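You operate a simulated robot arm through the tools that you are given. There is no shell and no other tool.

You are at the controls of a simulated robot arm. One attempt, no reset.

JOB
Measure the two spacers beside the caliper and stand each in the pocket for its size.
Fine: use the caliper and leave it open. Set down upright: what you pick out, spacer.

Only the result counts: the job must be done as asked and must still hold three seconds after the hand-in. Knocking over, shifting, dropping, spilling or breaking anything else fails it.

ROBOT AND FRAMES
A 7-joint arm with a two-finger parallel gripper, fixed in place. Base frame: the origin is on the floor under the middle of its stand, x ahead of it, y to its left, z up; the work surface is at about z = 82. Readings come in cm, rad, newtons and seconds.
With the tool pointing down near the work surface it reaches from about 46 to 92 cm from the base axis. Its first joint turns from -2.007 to 2.007 rad. Payload 3.91 kg.
Tool frame: the origin (TCP) lies between the finger pads and is the grasp point; the fingertips stand 3 cm ahead of it; z points along the fingers, y is the line along which they close. The gripper opens to 11 cm. The fingers are 2 cm wide and 1 cm thick; the gripper's body (4.8 by 11.2 cm) begins 5.5 cm behind the TCP.
Orientation is that of the tool frame in the base frame, as a unit quaternion [x, y, z, w]. With the fingers straight down and closing along the base's y, the tool's x points along the base's -x, its y along +y and its z along -z.

CONTROLS
- The arm moves only by the tool send_rows. Its argument "deltas" is one flat list of numbers, 7 for each row, row after row: the shift along the tool's x, y, z in cm, then the turn, a rotation vector about the tool's x, y, z in degrees, then the opening, from 0 (shut) to 1 (fully open). In form: [dx, dy, dz, rx, ry, rz, gripper, dx, dy, dz, rx, ry, rz, gripper, ...]. A call has 1 to 20 rows; each row shifts and turns the commanded pose from where the row before left it, along the tool's axes as they then stand. A row lasts 0.2 s, in which the tool goes at most 5 cm and 0.15 rad; a call with a longer step from one row to the next is refused whole, and so is a gripper value outside its range. Where a pose cannot be reached the arm comes as near as it can. A force on the tool above 40 N (or 10 N above the force at the start of the call, whichever is more), or a blocked arm, ends the call early, and 0.2 s more pass. Each finger travels about 15.3 cm/s and halts on what it meets, pressing with about 34 N; the grip force reading is that of the motor and also rises with nothing between the fingers. The clock runs only during rows and for 0.2 s after the last one: add rows that do not move to give the fingers time. The reply holds the time, the measured pose of the TCP, the force on the tool along the base axes, the opening and the grip force, in the units named above and with some noise, with the torque about the TCP (base axes, N m) and any sound that the robot's microphone picked up.
- Cameras (640 x 400 px; columns grow to the right, rows downward): "scene" is fixed at [22.25, -65.07, 154.88]; the picture's right is [0.97, -0.25, 0.00], its down [-0.12, -0.46, -0.88] and it looks along [0.22, 0.85, -0.48] (base axes); focal length 348 px, centre (320, 200). "wrist" rides on the gripper at [7.2, 1.7, -10.3] in the tool frame; the picture's right is [-0.23, 0.97, 0.00], its down [-0.76, -0.18, -0.62] and it looks along [-0.61, -0.14, 0.78] (tool axes); focal length 222 px, centre (320, 200). There is no depth. A picture from a camera that has moved, and an enlarged one, comes with that camera's place and axes in the base frame and with its lens.
- grab_frame(camera): a new picture of that camera. No time passes.
- raise_lower(by): slides the trunk up (or, below 0, down) by that many cm; the arm rides with it, the base frame stays. It gives what a move gives, with no picture.
- zoom(camera, box): a new picture of the part [left, top, right, bottom] of that camera's present view, enlarged. No time passes.
- job_done(): hands the job in; it is judged then, once.

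Nothing tells you positions but the pictures and the camera data. Unless the task says otherwise, let go and move clear before handing in.

The tools are called after "Request:" as a command line: name --argument value ..., lists and objects as JSON in quotes. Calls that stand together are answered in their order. send_rows: Moves the arm, as the interface text tells. Its arguments: {"type":"object","properties":{"deltas":{"type":"array"}},"required":["deltas"]} The other tools are called the same way: raise_lower (by) moves the trunk up or down; grab_frame (camera) takes a picture; zoom (camera, box) takes an enlarged picture of a part of a camera's view; job_done () hands the job in.

At the start:

```text
time: 0.0
position: [60.84, 27.37, 111.16]
orientation: [0.0, 1.0, 0.0, 0.001]
contact_force: [-0.5, 0.1, -0.2]
ft_torque: [0.01, -0.01, 0.01]
width: 11.0
gripper_force: 0.0
trunk travel left (down, up): [-75.0, 24.0]
```

scene: 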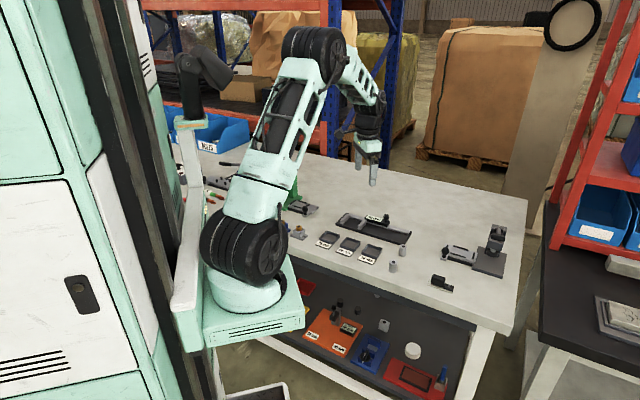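
wrist: 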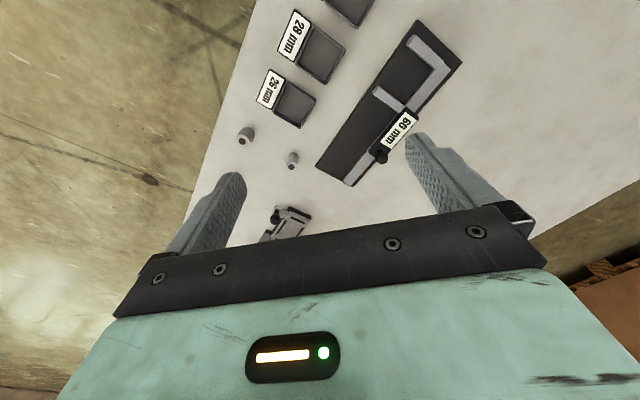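

I see a workbench with a caliper fixture (labelled 60 mm), three labelled pockets and two small spacers near it. I'll zoom in to read labels and locate things before moving.

Request:
zoom --camera "scene" --box '[300, 200, 420, 275]'

Request:
zoom --camera "wrist" --box '[220, 0, 480, 200]'

Request:
zoom --camera "scene" --box '[400, 210, 540, 300]'

Request:
zoom --camera "scene" --box '[190, 170, 340, 265]'

```text
5.33 times, centred on (360, 238) of scene
camera zoom: at [22.25, -65.07, 154.88], right [0.97, -0.25, 0.0], down [-0.12, -0.46, -0.88], along [0.22, 0.85, -0.48], focal length 1857 px, centre (107, 0)
```

zoom: 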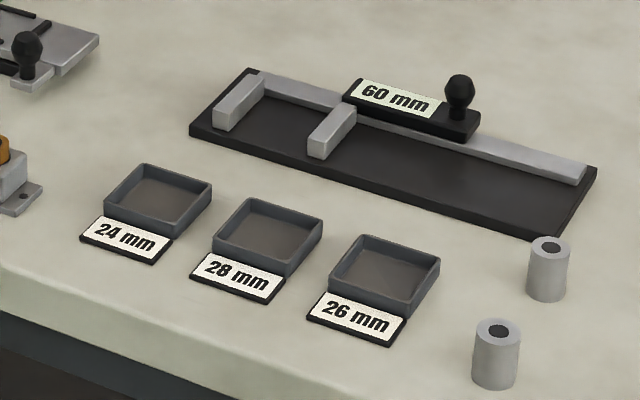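

```text
2.00 times, centred on (350, 100) of wrist
camera zoom: at [53.54, 29.1, 121.71], right [0.23, 0.97, 0.0], down [0.76, -0.18, 0.62], along [0.61, -0.14, -0.78], focal length 444 px, centre (260, 400)
```

zoom: 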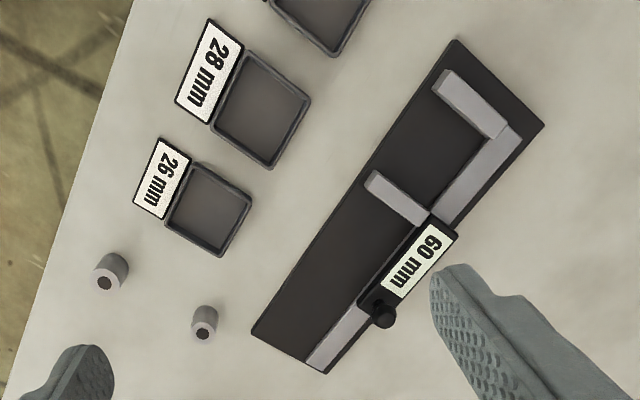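

```text
4.44 times, centred on (470, 255) of scene
camera zoom: at [22.25, -65.07, 154.88], right [0.97, -0.25, 0.0], down [-0.12, -0.46, -0.88], along [0.22, 0.85, -0.48], focal length 1547 px, centre (-347, -44)
```

zoom: 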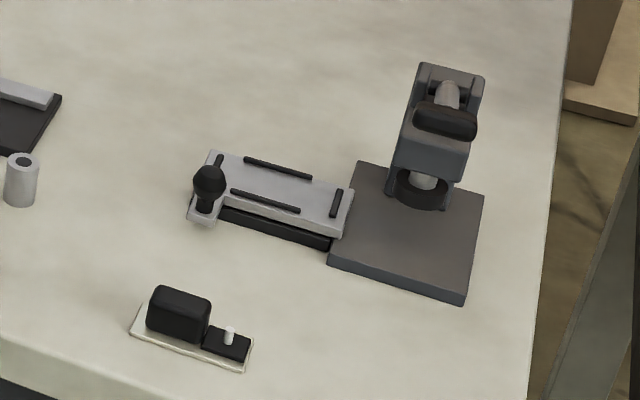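

```text
4.21 times, centred on (265, 218) of scene
camera zoom: at [22.25, -65.07, 154.88], right [0.97, -0.25, 0.0], down [-0.12, -0.46, -0.88], along [0.22, 0.85, -0.48], focal length 1466 px, centre (552, 126)
```

zoom: 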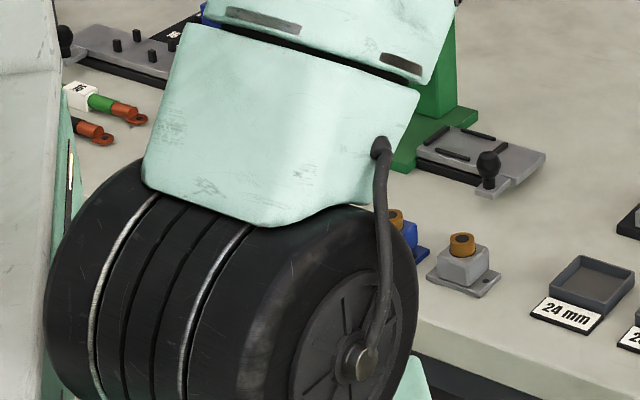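

I can see the caliper (plate at roughly (56,42)–(82,30), jaws 60 mm apart, knob on the slider), pockets 24/28/26 mm, and two spacers near (73,19) and (66,13). Next I move the wrist camera over the caliper, turned to look square onto it, to measure things better.

Request:
send_rows --deltas '[-0.87, 1.27, 2.03, 0, 0, 0, 1, -0.87, 1.27, 2.03, 0, 0, 0, 1, -0.87, 1.27, 2.03, 0, 0, 0, 1, -0.87, 1.27, 2.03, 0, 0, 0, 1, -0.87, 1.27, 2.03, 0, 0, 0, 1, -0.87, 1.27, 2.03, 0, 0, 0, 1, 0, 0, 0, 0, 0, -7.5, 1, 0, 0, 0, 0, 0, -7.5, 1, 0, 0, 0, 0, 0, -7.5, 1, 0, 0, 0, 0, 0, -7.5, 1, 0, 0, 0, 0, 0, -7.5, 1, 0, 0, 0, 0, 0, -7.5, 1, 0, 0, 0, 0, 0, 0, 1]'

Request:
grab_frame --camera "wrist"

Request:
grab_frame --camera "scene"

```text
time: 2.8
position: [66.02, 34.94, 99.02]
orientation: [-0.383, 0.924, 0.0, 0.001]
contact_force: [0.0, -0.6, -0.7]
ft_torque: [0.02, 0.03, 0.01]
width: 11.01
gripper_force: 0.0
trunk travel left (down, up): [-75.0, 24.0]
```

```text
taken
camera wrist: at [59.68, 31.04, 109.52], right [-0.53, 0.85, 0.0], down [0.66, 0.41, 0.62], along [0.53, 0.33, -0.78], focal length 222 px, centre (320, 200)
```

wrist: 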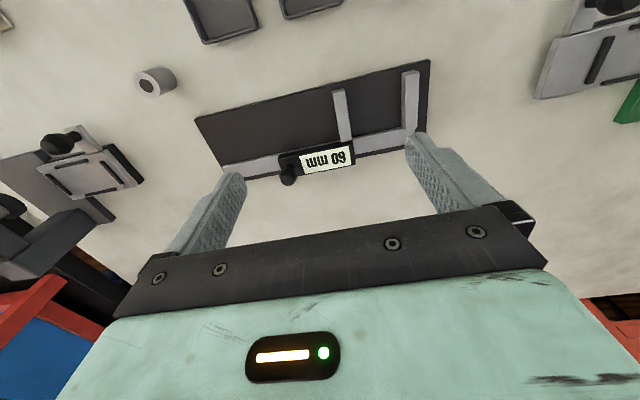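

```text
taken
```

scene: 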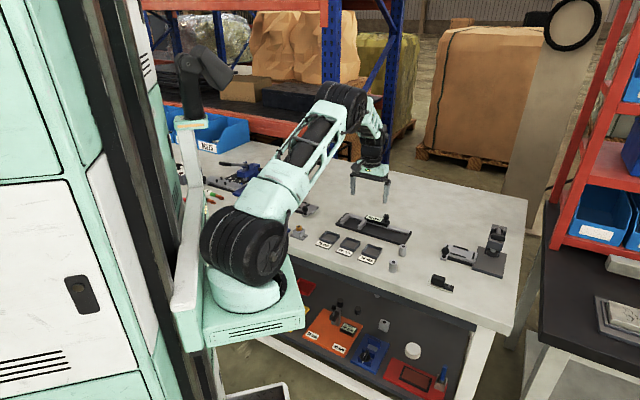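

The arm is now above the caliper, which appears near (66,37) with its long axis about -45°. I'll zoom for detail.

Request:
zoom --camera "wrist" --box '[180, 40, 440, 200]'

Request:
zoom --camera "scene" --box '[330, 205, 420, 261]'

```text
2.46 times, centred on (310, 120) of wrist
camera zoom: at [59.68, 31.04, 109.52], right [-0.53, 0.85, 0.0], down [0.66, 0.41, 0.62], along [0.53, 0.33, -0.78], focal length 547 px, centre (345, 397)
```

zoom: 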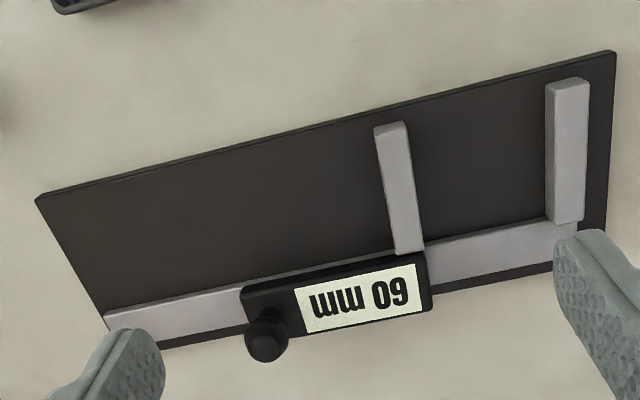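

```text
7.11 times, centred on (375, 233) of scene
camera zoom: at [22.25, -65.07, 154.88], right [0.97, -0.25, 0.0], down [-0.12, -0.46, -0.88], along [0.22, 0.85, -0.48], focal length 2476 px, centre (-71, -35)
```

zoom: 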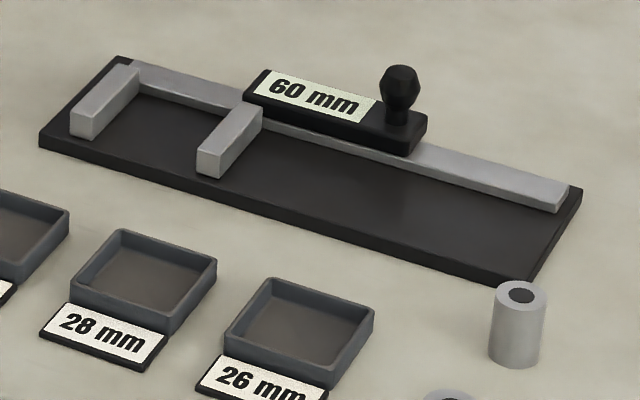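

The caliper axis lies at -45° in the base frame, with the jaw gap from about (59,40.5) to (63,36), and the knob at about (73.4, 35.1, 87.9). Next I move above the nearer-to-caliper spacer to locate both spacers and the pockets more exactly.

Request:
send_rows --deltas '[1.22, -3.14, 0.4, 0, 0, 0, 1, 1.22, -3.14, 0.4, 0, 0, 0, 1, 1.22, -3.14, 0.4, 0, 0, 0, 1, 1.22, -3.14, 0.4, 0, 0, 0, 1, 1.22, -3.14, 0.4, 0, 0, 0, 1, 0, 0, 0, 0, 0, 0, 1]'

Request:
grab_frame --camera "wrist"

Request:
zoom --camera "wrist" --box '[240, 0, 440, 160]'

```text
time: 4.2
position: [72.84, 19.6, 97.15]
orientation: [-0.383, 0.924, 0.0, 0.0]
contact_force: [0.3, 0.3, 0.5]
ft_torque: [0.01, 0.02, 0.0]
width: 10.99
gripper_force: 0.1
trunk travel left (down, up): [-75.0, 24.0]
```

```text
taken
camera wrist: at [66.49, 15.63, 107.61], right [-0.53, 0.85, 0.0], down [0.66, 0.41, 0.62], along [0.53, 0.33, -0.78], focal length 222 px, centre (320, 200)
```

wrist: 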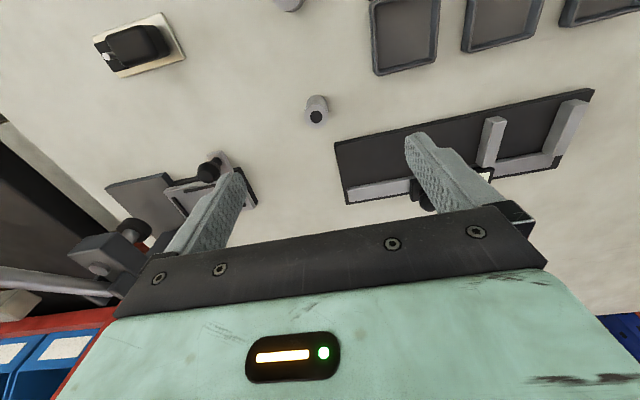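

```text
2.50 times, centred on (340, 80) of wrist
camera zoom: at [66.49, 15.63, 107.61], right [-0.53, 0.85, 0.0], down [0.66, 0.41, 0.62], along [0.53, 0.33, -0.78], focal length 555 px, centre (270, 500)
```

zoom: 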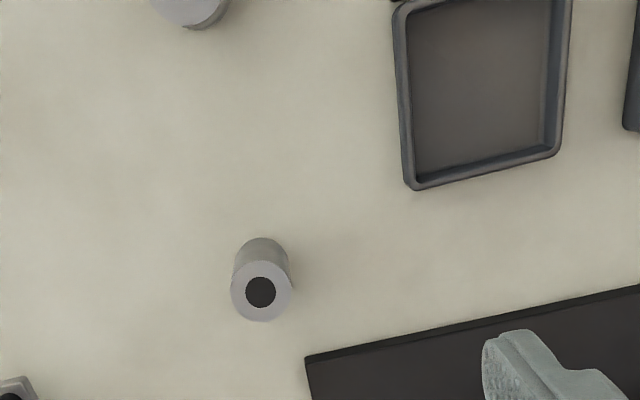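

The spacer by the caliper (call it A) is at about (72.7, 19.1), height roughly 3.5 cm. I'll narrow the fingers, centre above it and drop to z≈91 to check alignment.

Request:
send_rows --deltas '[0.467, -0.269, 1.5, 0, 0, 0, 0.5, 0, 0, 2.3, 0, 0, 0, 0.5, 0, 0, 2.3, 0, 0, 0, 0.5, 0, 0, 0, 0, 0, 0, 0.5]'

Request:
grab_frame --camera "wrist"

Request:
zoom --camera "wrist" --box '[220, 50, 420, 210]'

Request:
zoom --camera "scene" --box '[350, 190, 450, 290]'

```text
time: 5.2
position: [72.61, 19.22, 91.04]
orientation: [-0.383, 0.924, 0.0, 0.002]
contact_force: [-0.4, 0.7, 0.0]
ft_torque: [0.0, -0.01, 0.02]
width: 5.48
gripper_force: 0.0
trunk travel left (down, up): [-75.0, 24.0]
```

```text
taken
camera wrist: at [66.32, 15.23, 101.5], right [-0.53, 0.85, 0.0], down [0.66, 0.41, 0.62], along [0.53, 0.33, -0.78], focal length 222 px, centre (320, 200)
```

wrist: 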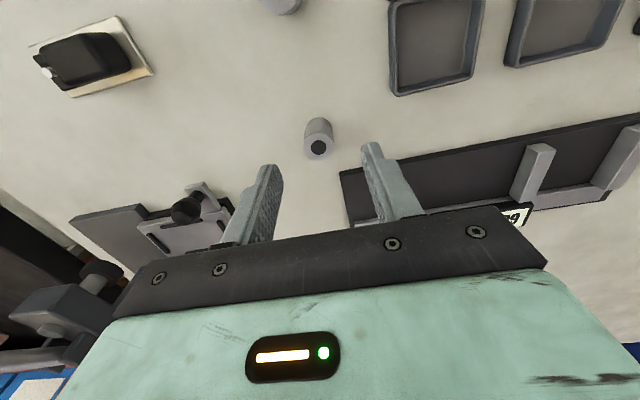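

```text
2.50 times, centred on (320, 130) of wrist
camera zoom: at [66.32, 15.23, 101.5], right [-0.53, 0.85, 0.0], down [0.66, 0.41, 0.62], along [0.53, 0.33, -0.78], focal length 555 px, centre (320, 375)
```

zoom: 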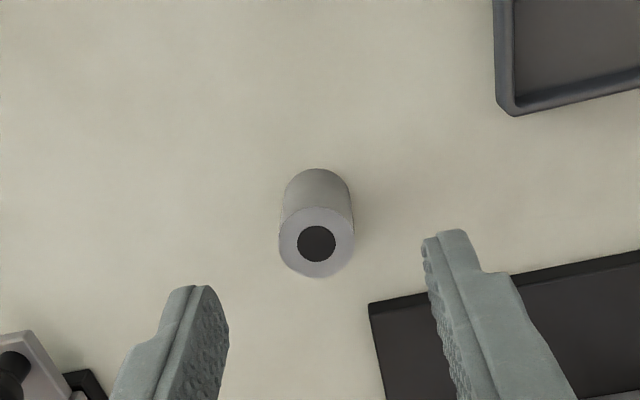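

```text
4.00 times, centred on (400, 240) of scene
camera zoom: at [22.25, -65.07, 154.88], right [0.97, -0.25, 0.0], down [-0.12, -0.46, -0.88], along [0.22, 0.85, -0.48], focal length 1393 px, centre (0, 40)
```

zoom: 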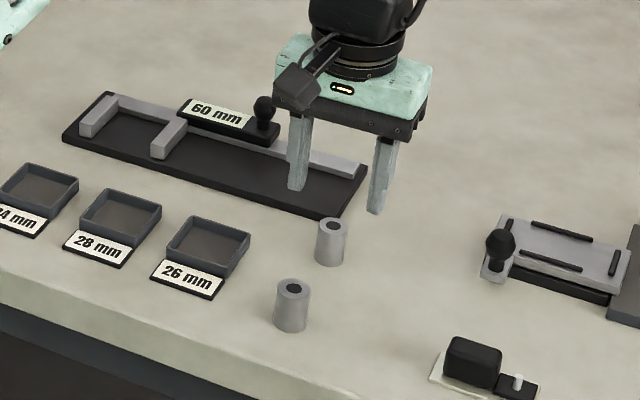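

Spacer A is centred between the fingers (about (72.7, 19.07)). I'll go down so the fingertips stop about 1.7 cm above the bench, and close.

Request:
send_rows --deltas '[0.03, -0.15, 1.44, 0, 0, 0, 0.5, 0, 0, 1.45, 0, 0, 0, 0.5, 0, 0, 1.45, 0, 0, 0, 0.5, 0, 0, 0, 0, 0, 0, 0.5, 0, 0, 0, 0, 0, 0, 0.35, 0, 0, 0, 0, 0, 0, 0.25, 0, 0, 0, 0, 0, 0, 0.2, 0, 0, 0, 0, 0, 0, 0.1, 0, 0, 0, 0, 0, 0, 0.1]'

Request:
grab_frame --camera "wrist"

Request:
zoom --camera "scene" --box '[350, 190, 450, 290]'

```text
time: 7.2
position: [72.65, 18.94, 86.75]
orientation: [-0.382, 0.924, 0.0, 0.001]
contact_force: [-0.7, -1.0, 0.6]
ft_torque: [0.02, 0.02, -0.01]
width: 2.31
gripper_force: 34.0
trunk travel left (down, up): [-75.0, 24.0]
```

```text
taken
camera wrist: at [66.35, 15.04, 97.09], right [-0.53, 0.85, 0.0], down [0.66, 0.41, 0.62], along [0.53, 0.33, -0.78], focal length 222 px, centre (320, 200)
```

wrist: 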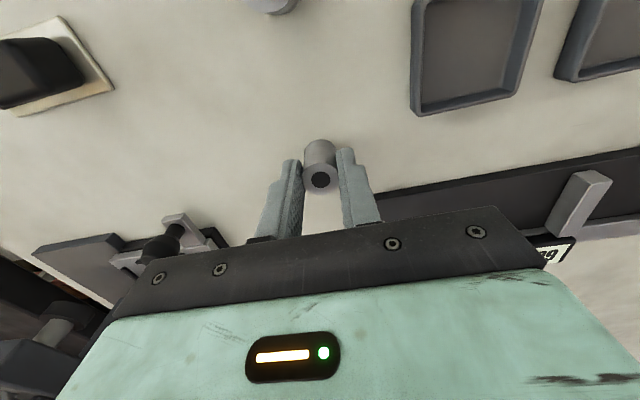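

```text
4.00 times, centred on (400, 240) of scene
camera zoom: at [22.25, -65.07, 154.88], right [0.97, -0.25, 0.0], down [-0.12, -0.46, -0.88], along [0.22, 0.85, -0.48], focal length 1393 px, centre (0, 40)
```

zoom: 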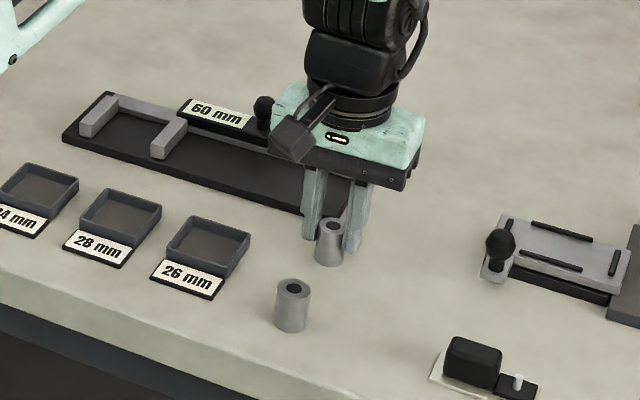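

Spacer A is held (width reading about 2.31 cm). Now I lift it and carry it above the centre of the caliper gap, taken at about (62.65, 40.0).

Request:
send_rows --deltas '[0, 0, -1, 0, 0, 0, 0.1, 0, 0, -2, 0, 0, 0, 0.1, 0, 0, -2, 0, 0, 0, 0.1, 0, 0, -1, 0, 0, 0, 0.1, -0.979, 2.747, 0, 0, 0, 0, 0.1, -0.979, 2.747, 0, 0, 0, 0, 0.1, -0.979, 2.747, 0, 0, 0, 0, 0.1, -0.979, 2.747, 0, 0, 0, 0, 0.1, -0.979, 2.747, 0, 0, 0, 0, 0.1, -0.979, 2.747, 0, 0, 0, 0, 0.1, -0.979, 2.747, 0, 0, 0, 0, 0.1, -0.979, 2.747, 0, 0, 0, 0, 0.1, 0, 0, 0, 0, 0, 0, 0.1]'

Request:
grab_frame --camera "wrist"

Request:
zoom --camera "wrist" --box '[180, 60, 440, 220]'

Request:
zoom --camera "scene" --box '[330, 180, 430, 260]'

```text
time: 10.0
position: [62.62, 40.14, 92.75]
orientation: [-0.383, 0.924, 0.0, 0.001]
contact_force: [0.0, -0.4, -1.0]
ft_torque: [-0.03, -0.07, -0.02]
width: 2.3
gripper_force: 33.6
trunk travel left (down, up): [-75.0, 24.0]
```

```text
taken
camera wrist: at [56.41, 36.22, 103.12], right [-0.53, 0.85, 0.0], down [0.66, 0.41, 0.62], along [0.53, 0.33, -0.78], focal length 222 px, centre (320, 200)
```

wrist: 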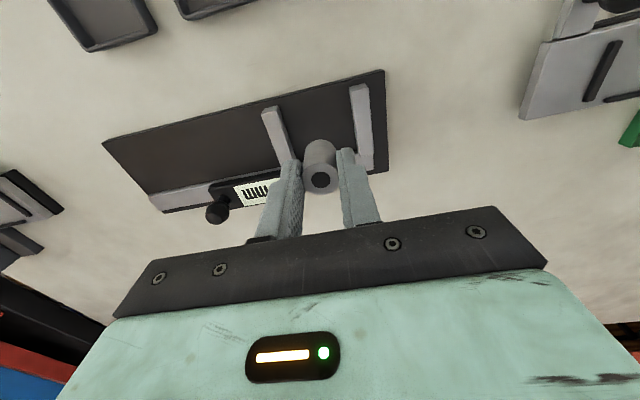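

```text
2.46 times, centred on (310, 140) of wrist
camera zoom: at [56.41, 36.22, 103.12], right [-0.53, 0.85, 0.0], down [0.66, 0.41, 0.62], along [0.53, 0.33, -0.78], focal length 547 px, centre (345, 348)
```

zoom: 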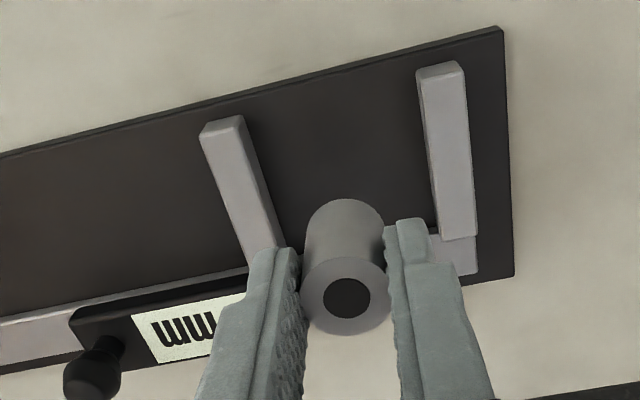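

```text
5.00 times, centred on (380, 220) of scene
camera zoom: at [22.25, -65.07, 154.88], right [0.97, -0.25, 0.0], down [-0.12, -0.46, -0.88], along [0.22, 0.85, -0.48], focal length 1741 px, centre (20, 100)
```

zoom: 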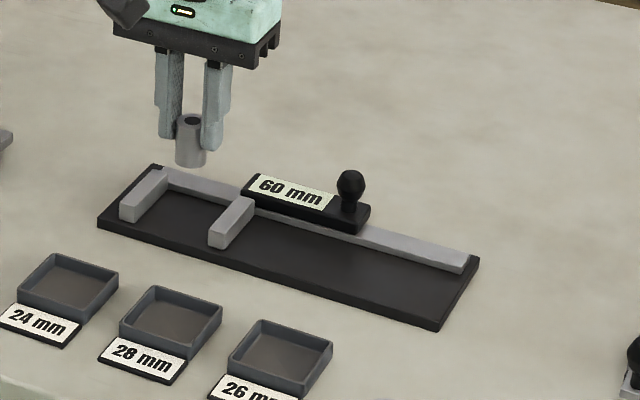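

The held spacer is above the middle of the 60 mm gap, clear of both jaws and the rail. I lower it, slowly at the end, watching the force.

Request:
send_rows --deltas '[0, 0, 1.5, 0, 0, 0, 0.1, 0, 0, 1.5, 0, 0, 0, 0.1, 0, 0, 1.0, 0, 0, 0, 0.1, 0, 0, 0.5, 0, 0, 0, 0.1, 0, 0, 0, 0, 0, 0, 0.1]'

Request:
zoom --camera "wrist" --box '[180, 60, 440, 220]'

Request:
zoom --camera "scene" --box '[330, 190, 400, 246]'

```text
time: 11.2
position: [62.79, 39.97, 88.17]
orientation: [-0.382, 0.924, 0.0, 0.001]
contact_force: [-0.4, 1.0, -0.3]
ft_torque: [-0.01, 0.0, 0.0]
width: 2.33
gripper_force: 34.1
trunk travel left (down, up): [-75.0, 24.0]
```

```text
2.46 times, centred on (310, 140) of wrist
camera zoom: at [56.42, 36.12, 98.58], right [-0.53, 0.85, 0.0], down [0.66, 0.41, 0.62], along [0.53, 0.33, -0.78], focal length 547 px, centre (345, 348)
```

zoom: 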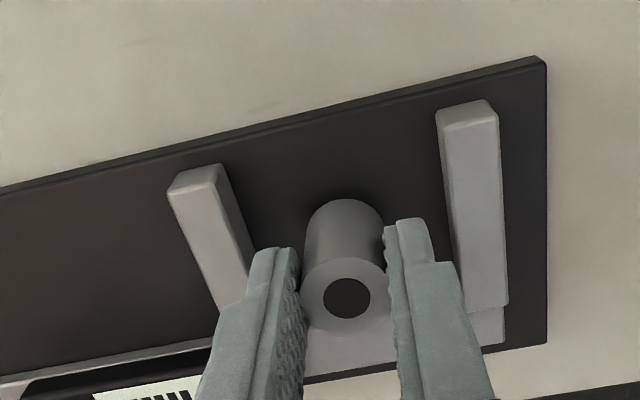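

```text
7.14 times, centred on (365, 218) of scene
camera zoom: at [22.25, -65.07, 154.88], right [0.97, -0.25, 0.0], down [-0.12, -0.46, -0.88], along [0.22, 0.85, -0.48], focal length 2487 px, centre (-1, 71)
```

zoom: 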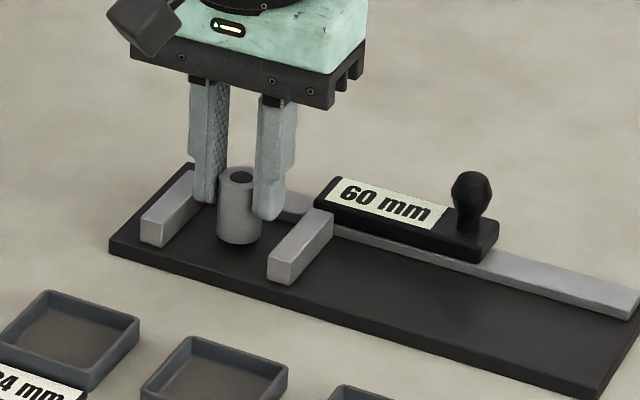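

It's about half a centimetre above the plate. I'll lower in small steps.

Request:
send_rows --deltas '[0, 0, 0.1, 0, 0, 0, 0.1, 0, 0, 0.1, 0, 0, 0, 0.1, 0, 0, 0.1, 0, 0, 0, 0.1, 0, 0, 0, 0, 0, 0, 0.1]'

Request:
send_rows --deltas '[0, 0, 0.05, 0, 0, 0, 0.1, 0, 0, 0.05, 0, 0, 0, 0.1, 0, 0, 0.05, 0, 0, 0, 0.1, 0, 0, 0, 0, 0, 0, 0.1]'

Request:
zoom --camera "scene" --box '[330, 190, 400, 246]'

```text
time: 12.2
position: [62.75, 39.99, 87.87]
orientation: [-0.382, 0.924, 0.0, 0.0]
contact_force: [-0.9, 0.3, -1.3]
ft_torque: [-0.02, 0.02, 0.0]
width: 2.31
gripper_force: 34.1
trunk travel left (down, up): [-75.0, 24.0]
```

```text
time: 13.2
position: [62.74, 40.03, 87.79]
orientation: [-0.383, 0.924, -0.001, 0.0]
contact_force: [0.9, -0.4, -1.3]
ft_torque: [-0.03, 0.02, 0.04]
width: 2.29
gripper_force: 33.8
trunk travel left (down, up): [-75.0, 24.0]
```

```text
7.14 times, centred on (365, 218) of scene
camera zoom: at [22.25, -65.07, 154.88], right [0.97, -0.25, 0.0], down [-0.12, -0.46, -0.88], along [0.22, 0.85, -0.48], focal length 2487 px, centre (-1, 71)
```

zoom: 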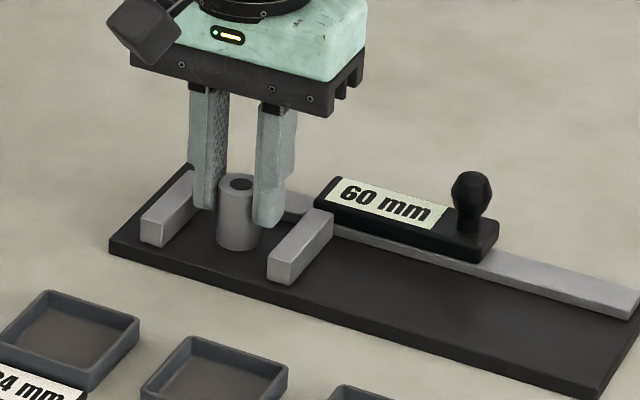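

No contact force yet; continuing down in 0.05 cm steps.

Request:
send_rows --deltas '[0, 0, 0.05, 0, 0, 0, 0.1, 0, 0, 0.05, 0, 0, 0, 0.1, 0, 0, 0, 0, 0, 0, 0.1]'

Request:
send_rows --deltas '[0, 0, 0.05, 0, 0, 0, 0.1, 0, 0, 0, 0, 0, 0, 0.1]'

Request:
zoom --camera "scene" --box '[350, 205, 385, 233]'

```text
time: 14.0
position: [62.79, 39.94, 87.67]
orientation: [-0.383, 0.924, 0.0, 0.001]
contact_force: [-0.6, -2.4, 3.2]
ft_torque: [0.01, 0.09, 0.03]
width: 2.32
gripper_force: 34.7
trunk travel left (down, up): [-75.0, 24.0]
```

```text
time: 14.6
position: [62.78, 40.07, 87.7]
orientation: [-0.383, 0.924, -0.001, 0.001]
contact_force: [-0.9, -0.4, 9.1]
ft_torque: [0.03, 0.13, 0.0]
width: 2.3
gripper_force: 34.3
trunk travel left (down, up): [-75.0, 24.0]
```

```text
14.29 times, centred on (368, 219) of scene
camera zoom: at [22.25, -65.07, 154.88], right [0.97, -0.25, 0.0], down [-0.12, -0.46, -0.88], along [0.22, 0.85, -0.48], focal length 4974 px, centre (-359, -71)
```

zoom: 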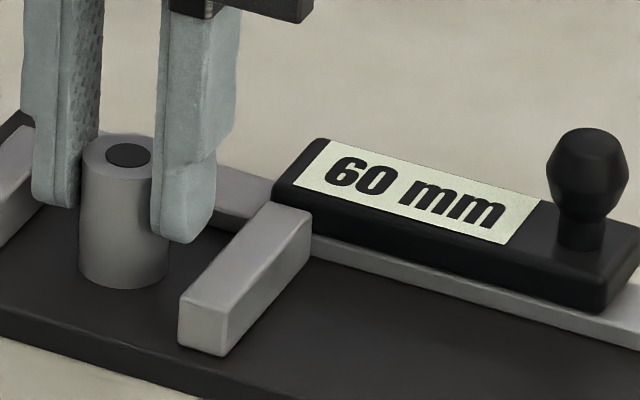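

The spacer has touched the plate (9 N up). I relieve slightly, open just enough to stay within the gap, and rise straight up.

Request:
send_rows --deltas '[0, 0, -0.05, 0, 0, 0, 0.1, 0, 0, 0, 0, 0, 0, 0.23, 0, 0, 0, 0, 0, 0, 0.27, 0, 0, 0, 0, 0, 0, 0.32, 0, 0, 0, 0, 0, 0, 0.32, 0, 0, -0.5, 0, 0, 0, 0.32, 0, 0, -1.5, 0, 0, 0, 0.32, 0, 0, -2, 0, 0, 0, 0.32, 0, 0, -2, 0, 0, 0, 0.32, 0, 0, 0, 0, 0, 0, 0.32]'

Request:
zoom --camera "scene" --box '[330, 190, 400, 246]'

Request:
zoom --camera "wrist" --box '[180, 60, 440, 220]'

```text
time: 16.8
position: [62.86, 40.09, 93.62]
orientation: [-0.383, 0.924, -0.001, 0.0]
contact_force: [0.1, -0.8, 1.0]
ft_torque: [0.01, 0.01, 0.03]
width: 3.5
gripper_force: 0.0
trunk travel left (down, up): [-75.0, 24.0]
```

```text
7.14 times, centred on (365, 218) of scene
camera zoom: at [22.25, -65.07, 154.88], right [0.97, -0.25, 0.0], down [-0.12, -0.46, -0.88], along [0.22, 0.85, -0.48], focal length 2487 px, centre (-1, 71)
```

zoom: 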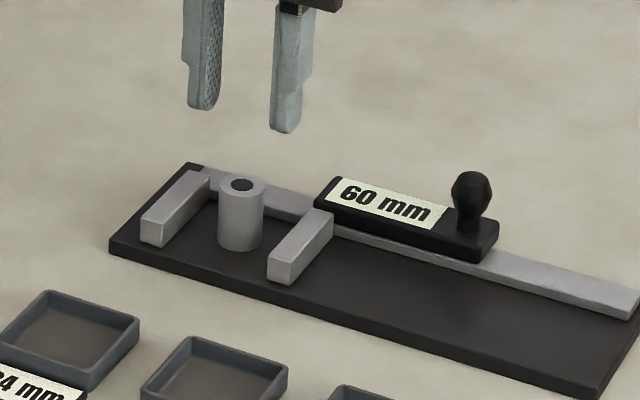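

```text
2.46 times, centred on (310, 140) of wrist
camera zoom: at [56.48, 36.19, 103.99], right [-0.53, 0.85, 0.0], down [0.66, 0.41, 0.62], along [0.53, 0.33, -0.78], focal length 547 px, centre (345, 348)
```

zoom: 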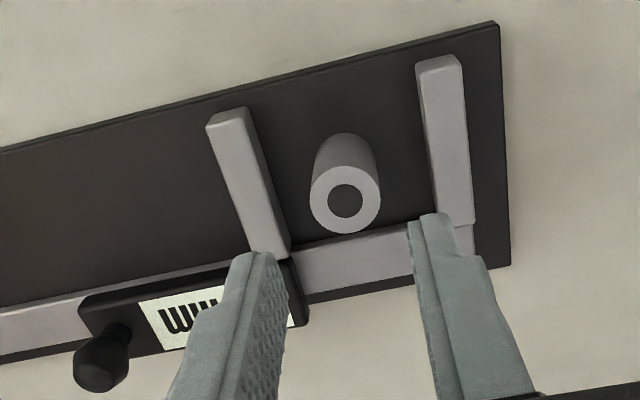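

Spacer A stands upright between the jaws. Next I move above the knob at about (73.4, 35.1) with fingers straddling it along the caliper axis.

Request:
send_rows --deltas '[0, 0, -1.4, 0, 0, 0, 0.5, -1.0, -2.75, 0, 0, 0, 0, 0.5, -1.0, -2.75, 0, 0, 0, 0, 0.5, -1.0, -2.75, 0, 0, 0, 0, 0.5, -1.0, -2.75, 0, 0, 0, 0, 0.5, 0, 0, 0, 0, 0, 0, 0.5]'

Request:
grab_frame --camera "wrist"

Request:
zoom --camera "wrist" --box '[220, 60, 480, 220]'

Request:
zoom --camera "scene" --box '[330, 180, 430, 260]'

```text
time: 18.2
position: [73.4, 35.13, 95.12]
orientation: [-0.382, 0.924, 0.0, 0.001]
contact_force: [0.2, 0.0, -0.5]
ft_torque: [0.0, 0.0, 0.01]
width: 5.52
gripper_force: 0.1
trunk travel left (down, up): [-75.0, 24.0]
```

```text
taken
camera wrist: at [67.09, 31.25, 105.45], right [-0.53, 0.85, 0.0], down [0.66, 0.41, 0.62], along [0.53, 0.33, -0.78], focal length 222 px, centre (320, 200)
```

wrist: 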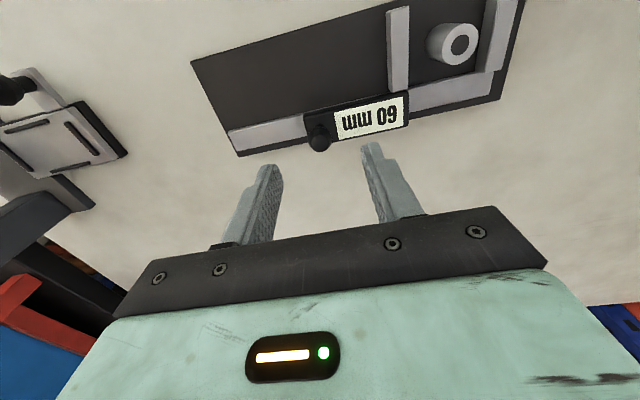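

```text
2.46 times, centred on (350, 140) of wrist
camera zoom: at [67.09, 31.25, 105.45], right [-0.53, 0.85, 0.0], down [0.66, 0.41, 0.62], along [0.53, 0.33, -0.78], focal length 547 px, centre (246, 348)
```

zoom: 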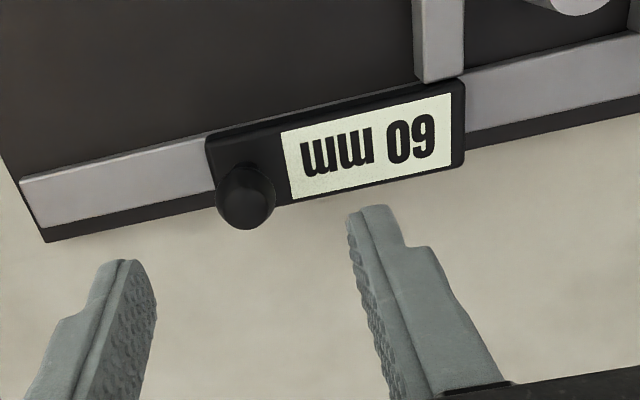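

```text
5.00 times, centred on (380, 220) of scene
camera zoom: at [22.25, -65.07, 154.88], right [0.97, -0.25, 0.0], down [-0.12, -0.46, -0.88], along [0.22, 0.85, -0.48], focal length 1741 px, centre (20, 100)
```

zoom: 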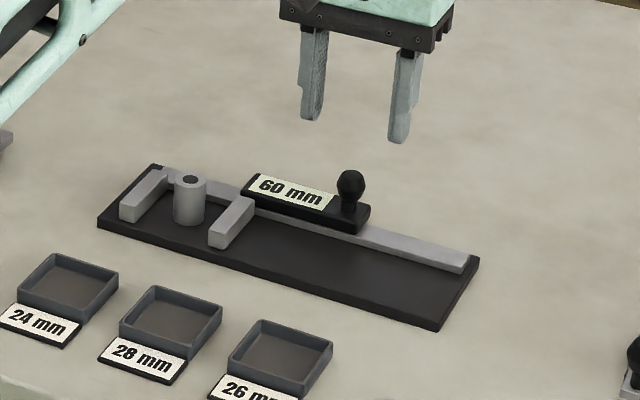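

The knob is centred between the fingers at (73.44, 35.19). I descend to put fingertips around the ball and close on it.

Request:
send_rows --deltas '[0, 0, 2, 0, 0, 0, 0.5, 0, 0, 2, 0, 0, 0, 0.5, 0, 0, 1.7, 0, 0, 0, 0.5, 0, 0, 0, 0, 0, 0, 0.5, 0, 0, 0, 0, 0, 0, 0.3, 0, 0, 0, 0, 0, 0, 0.2, 0, 0, 0, 0, 0, 0, 0.12, 0, 0, 0, 0, 0, 0, 0.1, 0, 0, 0, 0, 0, 0, 0.1]'

Request:
grab_frame --camera "wrist"

Request:
zoom --camera "scene" --box '[330, 180, 430, 260]'

```text
time: 20.2
position: [73.3, 34.98, 89.44]
orientation: [-0.383, 0.924, -0.001, 0.0]
contact_force: [1.3, -0.8, -0.4]
ft_torque: [0.3, 0.25, -0.04]
width: 1.96
gripper_force: 45.6
trunk travel left (down, up): [-75.0, 24.0]
```

```text
taken
camera wrist: at [67.06, 31.12, 99.81], right [-0.53, 0.85, 0.0], down [0.66, 0.41, 0.62], along [0.53, 0.33, -0.78], focal length 222 px, centre (320, 200)
```

wrist: 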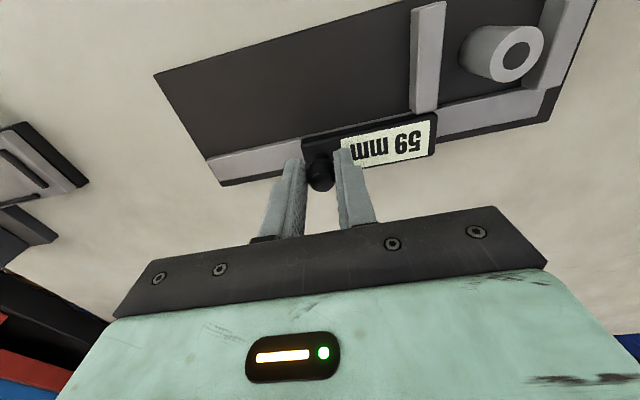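

```text
5.00 times, centred on (380, 220) of scene
camera zoom: at [22.25, -65.07, 154.88], right [0.97, -0.25, 0.0], down [-0.12, -0.46, -0.88], along [0.22, 0.85, -0.48], focal length 1741 px, centre (20, 100)
```

zoom: 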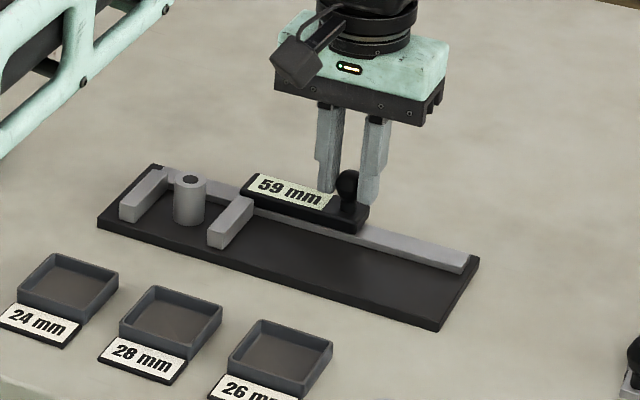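

The caliper reads live (now 59 mm after the fingers settled on the knob). I slide it slowly toward the fixed jaw (tool +y), stopping short at around 30 mm to check.

Request:
send_rows --deltas '[0, 0.1, 0, 0, 0, 0, 0.1, 0, 0.2, 0, 0, 0, 0, 0.1, 0, 0.2, 0, 0, 0, 0, 0.1, 0, 0.2, 0, 0, 0, 0, 0.1, 0, 0.2, 0, 0, 0, 0, 0.1, 0, 0.2, 0, 0, 0, 0, 0.1, 0, 0.2, 0, 0, 0, 0, 0.1, 0, 0.1, 0, 0, 0, 0, 0.1, 0, 0, 0, 0, 0, 0, 0.1]'

Request:
zoom --camera "scene" --box '[330, 190, 400, 246]'

Request:
zoom --camera "wrist" --box '[300, 0, 640, 200]'

```text
time: 22.2
position: [72.21, 36.09, 89.38]
orientation: [-0.383, 0.924, -0.001, 0.002]
contact_force: [0.2, 0.1, 5.8]
ft_torque: [0.28, 0.23, 0.01]
width: 1.95
gripper_force: 44.7
trunk travel left (down, up): [-75.0, 24.0]
```

```text
7.14 times, centred on (365, 218) of scene
camera zoom: at [22.25, -65.07, 154.88], right [0.97, -0.25, 0.0], down [-0.12, -0.46, -0.88], along [0.22, 0.85, -0.48], focal length 2487 px, centre (-1, 71)
```

zoom: 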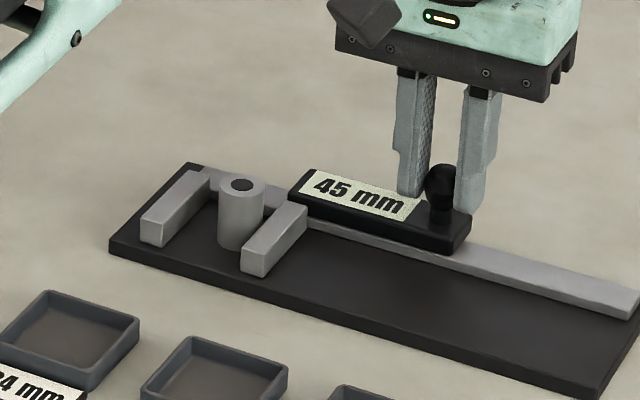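

```text
1.88 times, centred on (470, 100) of wrist
camera zoom: at [66.03, 32.14, 99.8], right [-0.53, 0.85, 0.0], down [0.66, 0.41, 0.62], along [0.53, 0.33, -0.78], focal length 418 px, centre (38, 388)
```

zoom: 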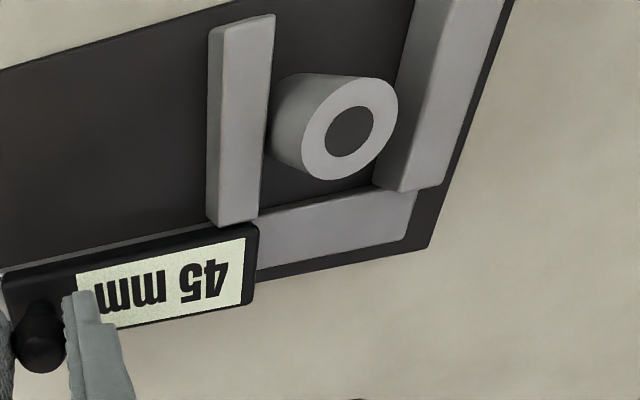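

Reading 45 mm and the jaw is about to touch the spacer. I continue slowly.

Request:
send_rows --deltas '[0, 0.1, 0, 0, 0, 0, 0.1, 0, 0.1, 0, 0, 0, 0, 0.1, 0, 0.1, 0, 0, 0, 0, 0.1, 0, 0.1, 0, 0, 0, 0, 0.1, 0, 0.1, 0, 0, 0, 0, 0.1, 0, 0.1, 0, 0, 0, 0, 0.1, 0, 0.1, 0, 0, 0, 0, 0.1, 0, 0.1, 0, 0, 0, 0, 0.1, 0, 0, 0, 0, 0, 0, 0.1]'

Request:
zoom --camera "scene" --box '[330, 190, 400, 246]'

Request:
zoom --camera "wrist" --box '[300, 0, 640, 200]'

```text
time: 24.2
position: [71.69, 36.6, 89.35]
orientation: [-0.382, 0.924, 0.0, 0.002]
contact_force: [3.6, 2.2, 4.5]
ft_torque: [0.5, 0.02, -0.01]
width: 1.95
gripper_force: 44.8
trunk travel left (down, up): [-75.0, 24.0]
```

```text
7.14 times, centred on (365, 218) of scene
camera zoom: at [22.25, -65.07, 154.88], right [0.97, -0.25, 0.0], down [-0.12, -0.46, -0.88], along [0.22, 0.85, -0.48], focal length 2487 px, centre (-1, 71)
```

zoom: 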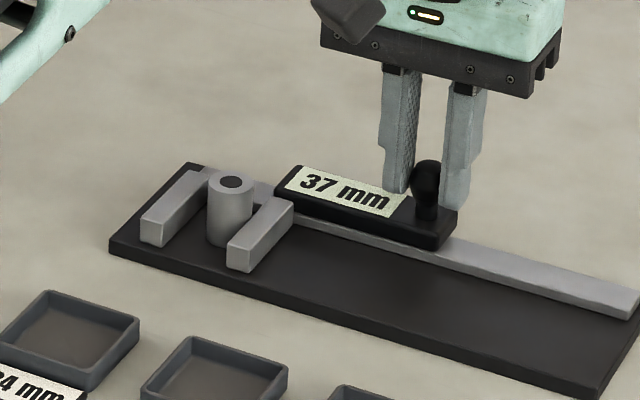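

```text
1.88 times, centred on (470, 100) of wrist
camera zoom: at [65.45, 32.71, 99.79], right [-0.53, 0.85, 0.0], down [0.66, 0.41, 0.62], along [0.53, 0.33, -0.78], focal length 418 px, centre (38, 388)
```

zoom: 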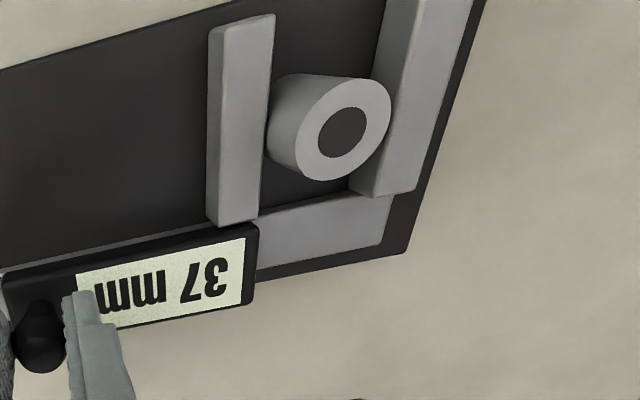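

The jaw is pushing the spacer along upright, reading 37 mm. Continuing slowly to about 28 mm.

Request:
send_rows --deltas '[0, 0.1, 0, 0, 0, 0, 0.1, 0, 0.1, 0, 0, 0, 0, 0.1, 0, 0.1, 0, 0, 0, 0, 0.1, 0, 0.1, 0, 0, 0, 0, 0.1, 0, 0.1, 0, 0, 0, 0, 0.1, 0, 0.1, 0, 0, 0, 0, 0.1, 0, 0.1, 0, 0, 0, 0, 0.1, 0, 0.1, 0, 0, 0, 0, 0.1, 0, 0, 0, 0, 0, 0, 0.1]'

Request:
zoom --camera "scene" --box '[330, 190, 400, 246]'

```text
time: 26.2
position: [71.27, 37.17, 89.35]
orientation: [-0.382, 0.924, -0.001, 0.001]
contact_force: [4.6, 2.0, 11.6]
ft_torque: [0.46, 0.0, -0.01]
width: 1.94
gripper_force: 45.1
trunk travel left (down, up): [-75.0, 24.0]
```

```text
7.14 times, centred on (365, 218) of scene
camera zoom: at [22.25, -65.07, 154.88], right [0.97, -0.25, 0.0], down [-0.12, -0.46, -0.88], along [0.22, 0.85, -0.48], focal length 2487 px, centre (-1, 71)
```

zoom: 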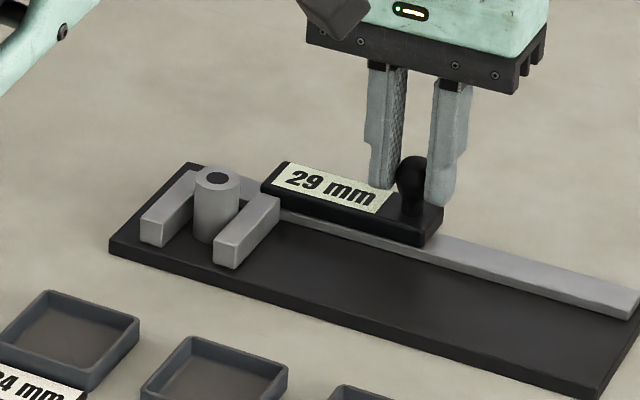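

Reading 29 mm with some vertical strain (12 N) on the knob. I relieve upward a touch and continue in finer steps.

Request:
send_rows --deltas '[0, 0.05, -0.04, 0, 0, 0, 0.1, 0, 0.05, -0.03, 0, 0, 0, 0.1, 0, 0.05, 0, 0, 0, 0, 0.1, 0, 0.05, 0, 0, 0, 0, 0.1, 0, 0.05, 0, 0, 0, 0, 0.1, 0, 0, 0, 0, 0, 0, 0.1]'

Request:
zoom --camera "scene" --box '[330, 190, 400, 246]'

Request:
zoom --camera "wrist" --box '[300, 0, 640, 200]'

```text
time: 27.6
position: [71.04, 37.42, 89.45]
orientation: [-0.383, 0.924, -0.001, 0.001]
contact_force: [3.9, 1.7, 3.2]
ft_torque: [0.31, 0.2, 0.0]
width: 1.95
gripper_force: 45.3
trunk travel left (down, up): [-75.0, 24.0]
```

```text
7.14 times, centred on (365, 218) of scene
camera zoom: at [22.25, -65.07, 154.88], right [0.97, -0.25, 0.0], down [-0.12, -0.46, -0.88], along [0.22, 0.85, -0.48], focal length 2487 px, centre (-1, 71)
```

zoom: 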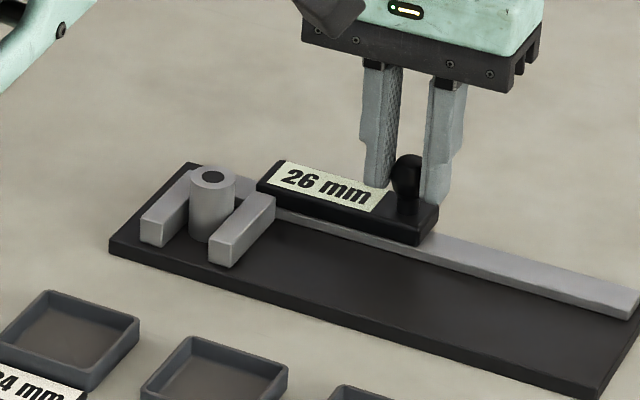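

```text
1.88 times, centred on (470, 100) of wrist
camera zoom: at [64.72, 33.46, 99.8], right [-0.53, 0.85, 0.0], down [0.66, 0.41, 0.62], along [0.53, 0.33, -0.78], focal length 418 px, centre (38, 388)
```

zoom: 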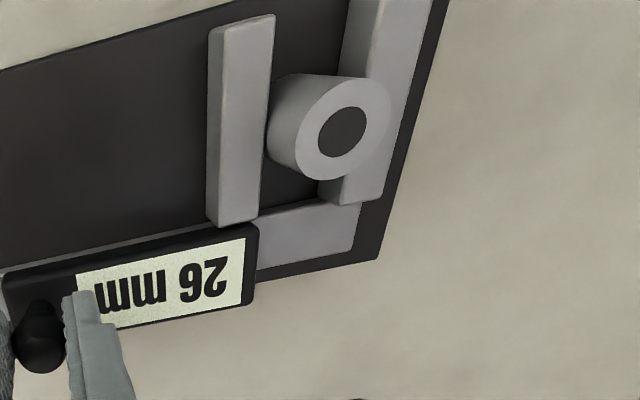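

Reading 26 mm but no clear clamping force yet. I continue in 0.05 cm steps to see where it actually stops.

Request:
send_rows --deltas '[0, 0.05, 0, 0, 0, 0, 0.1, 0, 0.05, 0, 0, 0, 0, 0.1, 0, 0, 0, 0, 0, 0, 0.1]'

Request:
zoom --camera "scene" --box '[330, 190, 400, 246]'

```text
time: 28.4
position: [71.19, 37.39, 89.3]
orientation: [-0.383, 0.924, -0.001, 0.001]
contact_force: [3.2, 1.4, -0.2]
ft_torque: [0.35, 0.21, 0.0]
width: 1.97
gripper_force: 45.3
trunk travel left (down, up): [-75.0, 24.0]
```

```text
7.14 times, centred on (365, 218) of scene
camera zoom: at [22.25, -65.07, 154.88], right [0.97, -0.25, 0.0], down [-0.12, -0.46, -0.88], along [0.22, 0.85, -0.48], focal length 2487 px, centre (-1, 71)
```

zoom: 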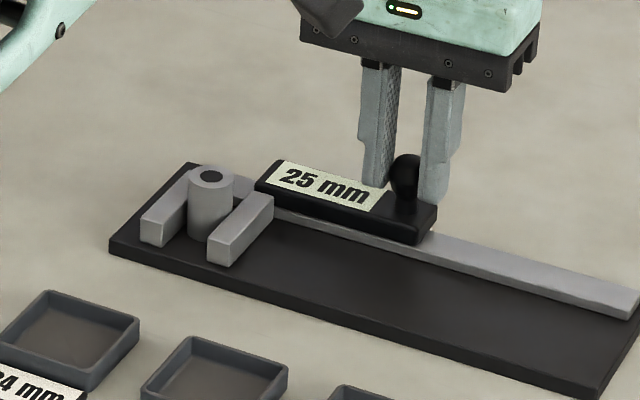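

Now 25 mm and still moving freely. Continuing.

Request:
send_rows --deltas '[0, 0.05, 0, 0, 0, 0, 0.1, 0, 0.05, 0, 0, 0, 0, 0.1, 0, 0, 0, 0, 0, 0, 0.1]'

Request:
zoom --camera "scene" --box '[330, 190, 400, 246]'

Request:
zoom --camera "wrist" --box '[300, 0, 640, 200]'

```text
time: 29.2
position: [70.85, 37.61, 89.28]
orientation: [-0.382, 0.924, -0.001, 0.0]
contact_force: [2.0, 1.0, -3.8]
ft_torque: [0.37, 0.15, 0.05]
width: 1.97
gripper_force: 44.7
trunk travel left (down, up): [-75.0, 24.0]
```

```text
7.14 times, centred on (365, 218) of scene
camera zoom: at [22.25, -65.07, 154.88], right [0.97, -0.25, 0.0], down [-0.12, -0.46, -0.88], along [0.22, 0.85, -0.48], focal length 2487 px, centre (-1, 71)
```

zoom: 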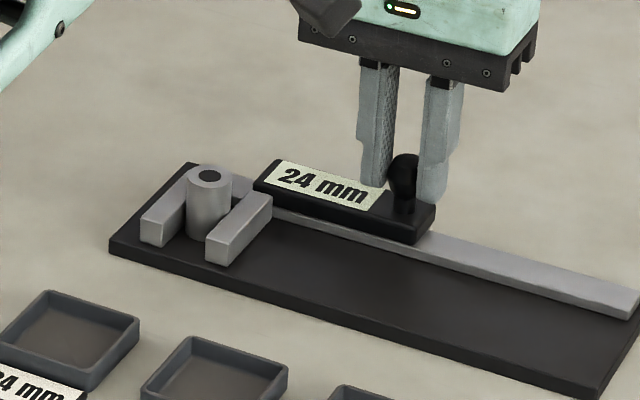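

```text
1.88 times, centred on (470, 100) of wrist
camera zoom: at [64.59, 33.6, 99.8], right [-0.53, 0.85, 0.0], down [0.66, 0.41, 0.62], along [0.53, 0.33, -0.78], focal length 418 px, centre (38, 388)
```

zoom: 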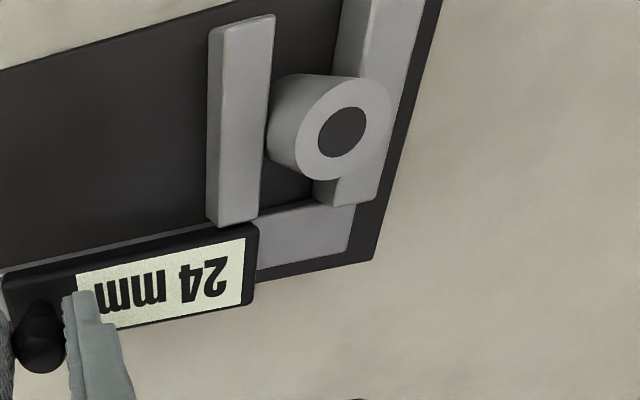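

24 mm now, still no blocking force. I continue to confirm it is really clamped.

Request:
send_rows --deltas '[0, 0.05, 0.02, 0, 0, 0, 0.1, 0, 0, 0, 0, 0, 0, 0.1]'

Request:
zoom --camera "scene" --box '[330, 190, 400, 246]'

Request:
send_rows --deltas '[0, 0.05, 0.02, 0, 0, 0, 0.1, 0, 0, 0, 0, 0, 0, 0.1]'

Request:
zoom --camera "scene" --box '[330, 190, 400, 246]'

```text
time: 29.8
position: [71.01, 37.48, 89.38]
orientation: [-0.383, 0.924, -0.002, 0.0]
contact_force: [1.3, -1.3, -1.8]
ft_torque: [0.16, 0.36, 0.0]
width: 1.99
gripper_force: 45.0
trunk travel left (down, up): [-75.0, 24.0]
```

```text
7.14 times, centred on (365, 218) of scene
camera zoom: at [22.25, -65.07, 154.88], right [0.97, -0.25, 0.0], down [-0.12, -0.46, -0.88], along [0.22, 0.85, -0.48], focal length 2487 px, centre (-1, 71)
```

zoom: 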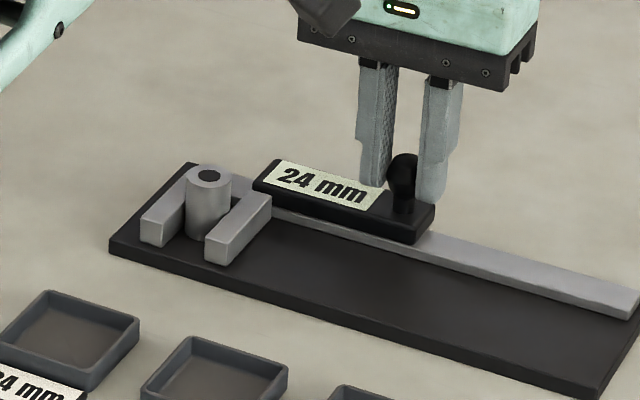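

```text
time: 30.4
position: [70.81, 37.52, 89.37]
orientation: [-0.383, 0.924, 0.0, 0.0]
contact_force: [1.0, -3.3, 0.0]
ft_torque: [-0.12, 0.53, 0.01]
width: 1.97
gripper_force: 45.0
trunk travel left (down, up): [-75.0, 24.0]
```

```text
7.14 times, centred on (365, 218) of scene
camera zoom: at [22.25, -65.07, 154.88], right [0.97, -0.25, 0.0], down [-0.12, -0.46, -0.88], along [0.22, 0.85, -0.48], focal length 2487 px, centre (-1, 71)
```

zoom: 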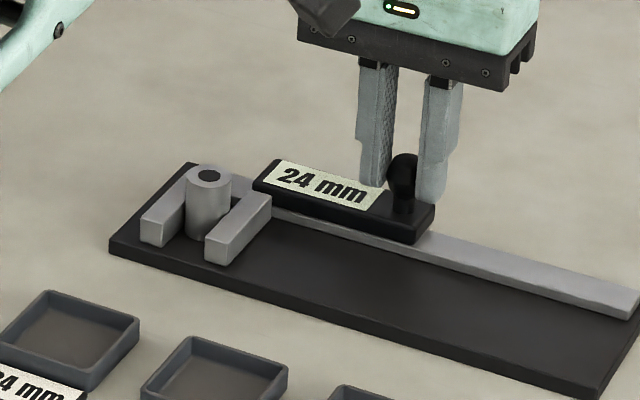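

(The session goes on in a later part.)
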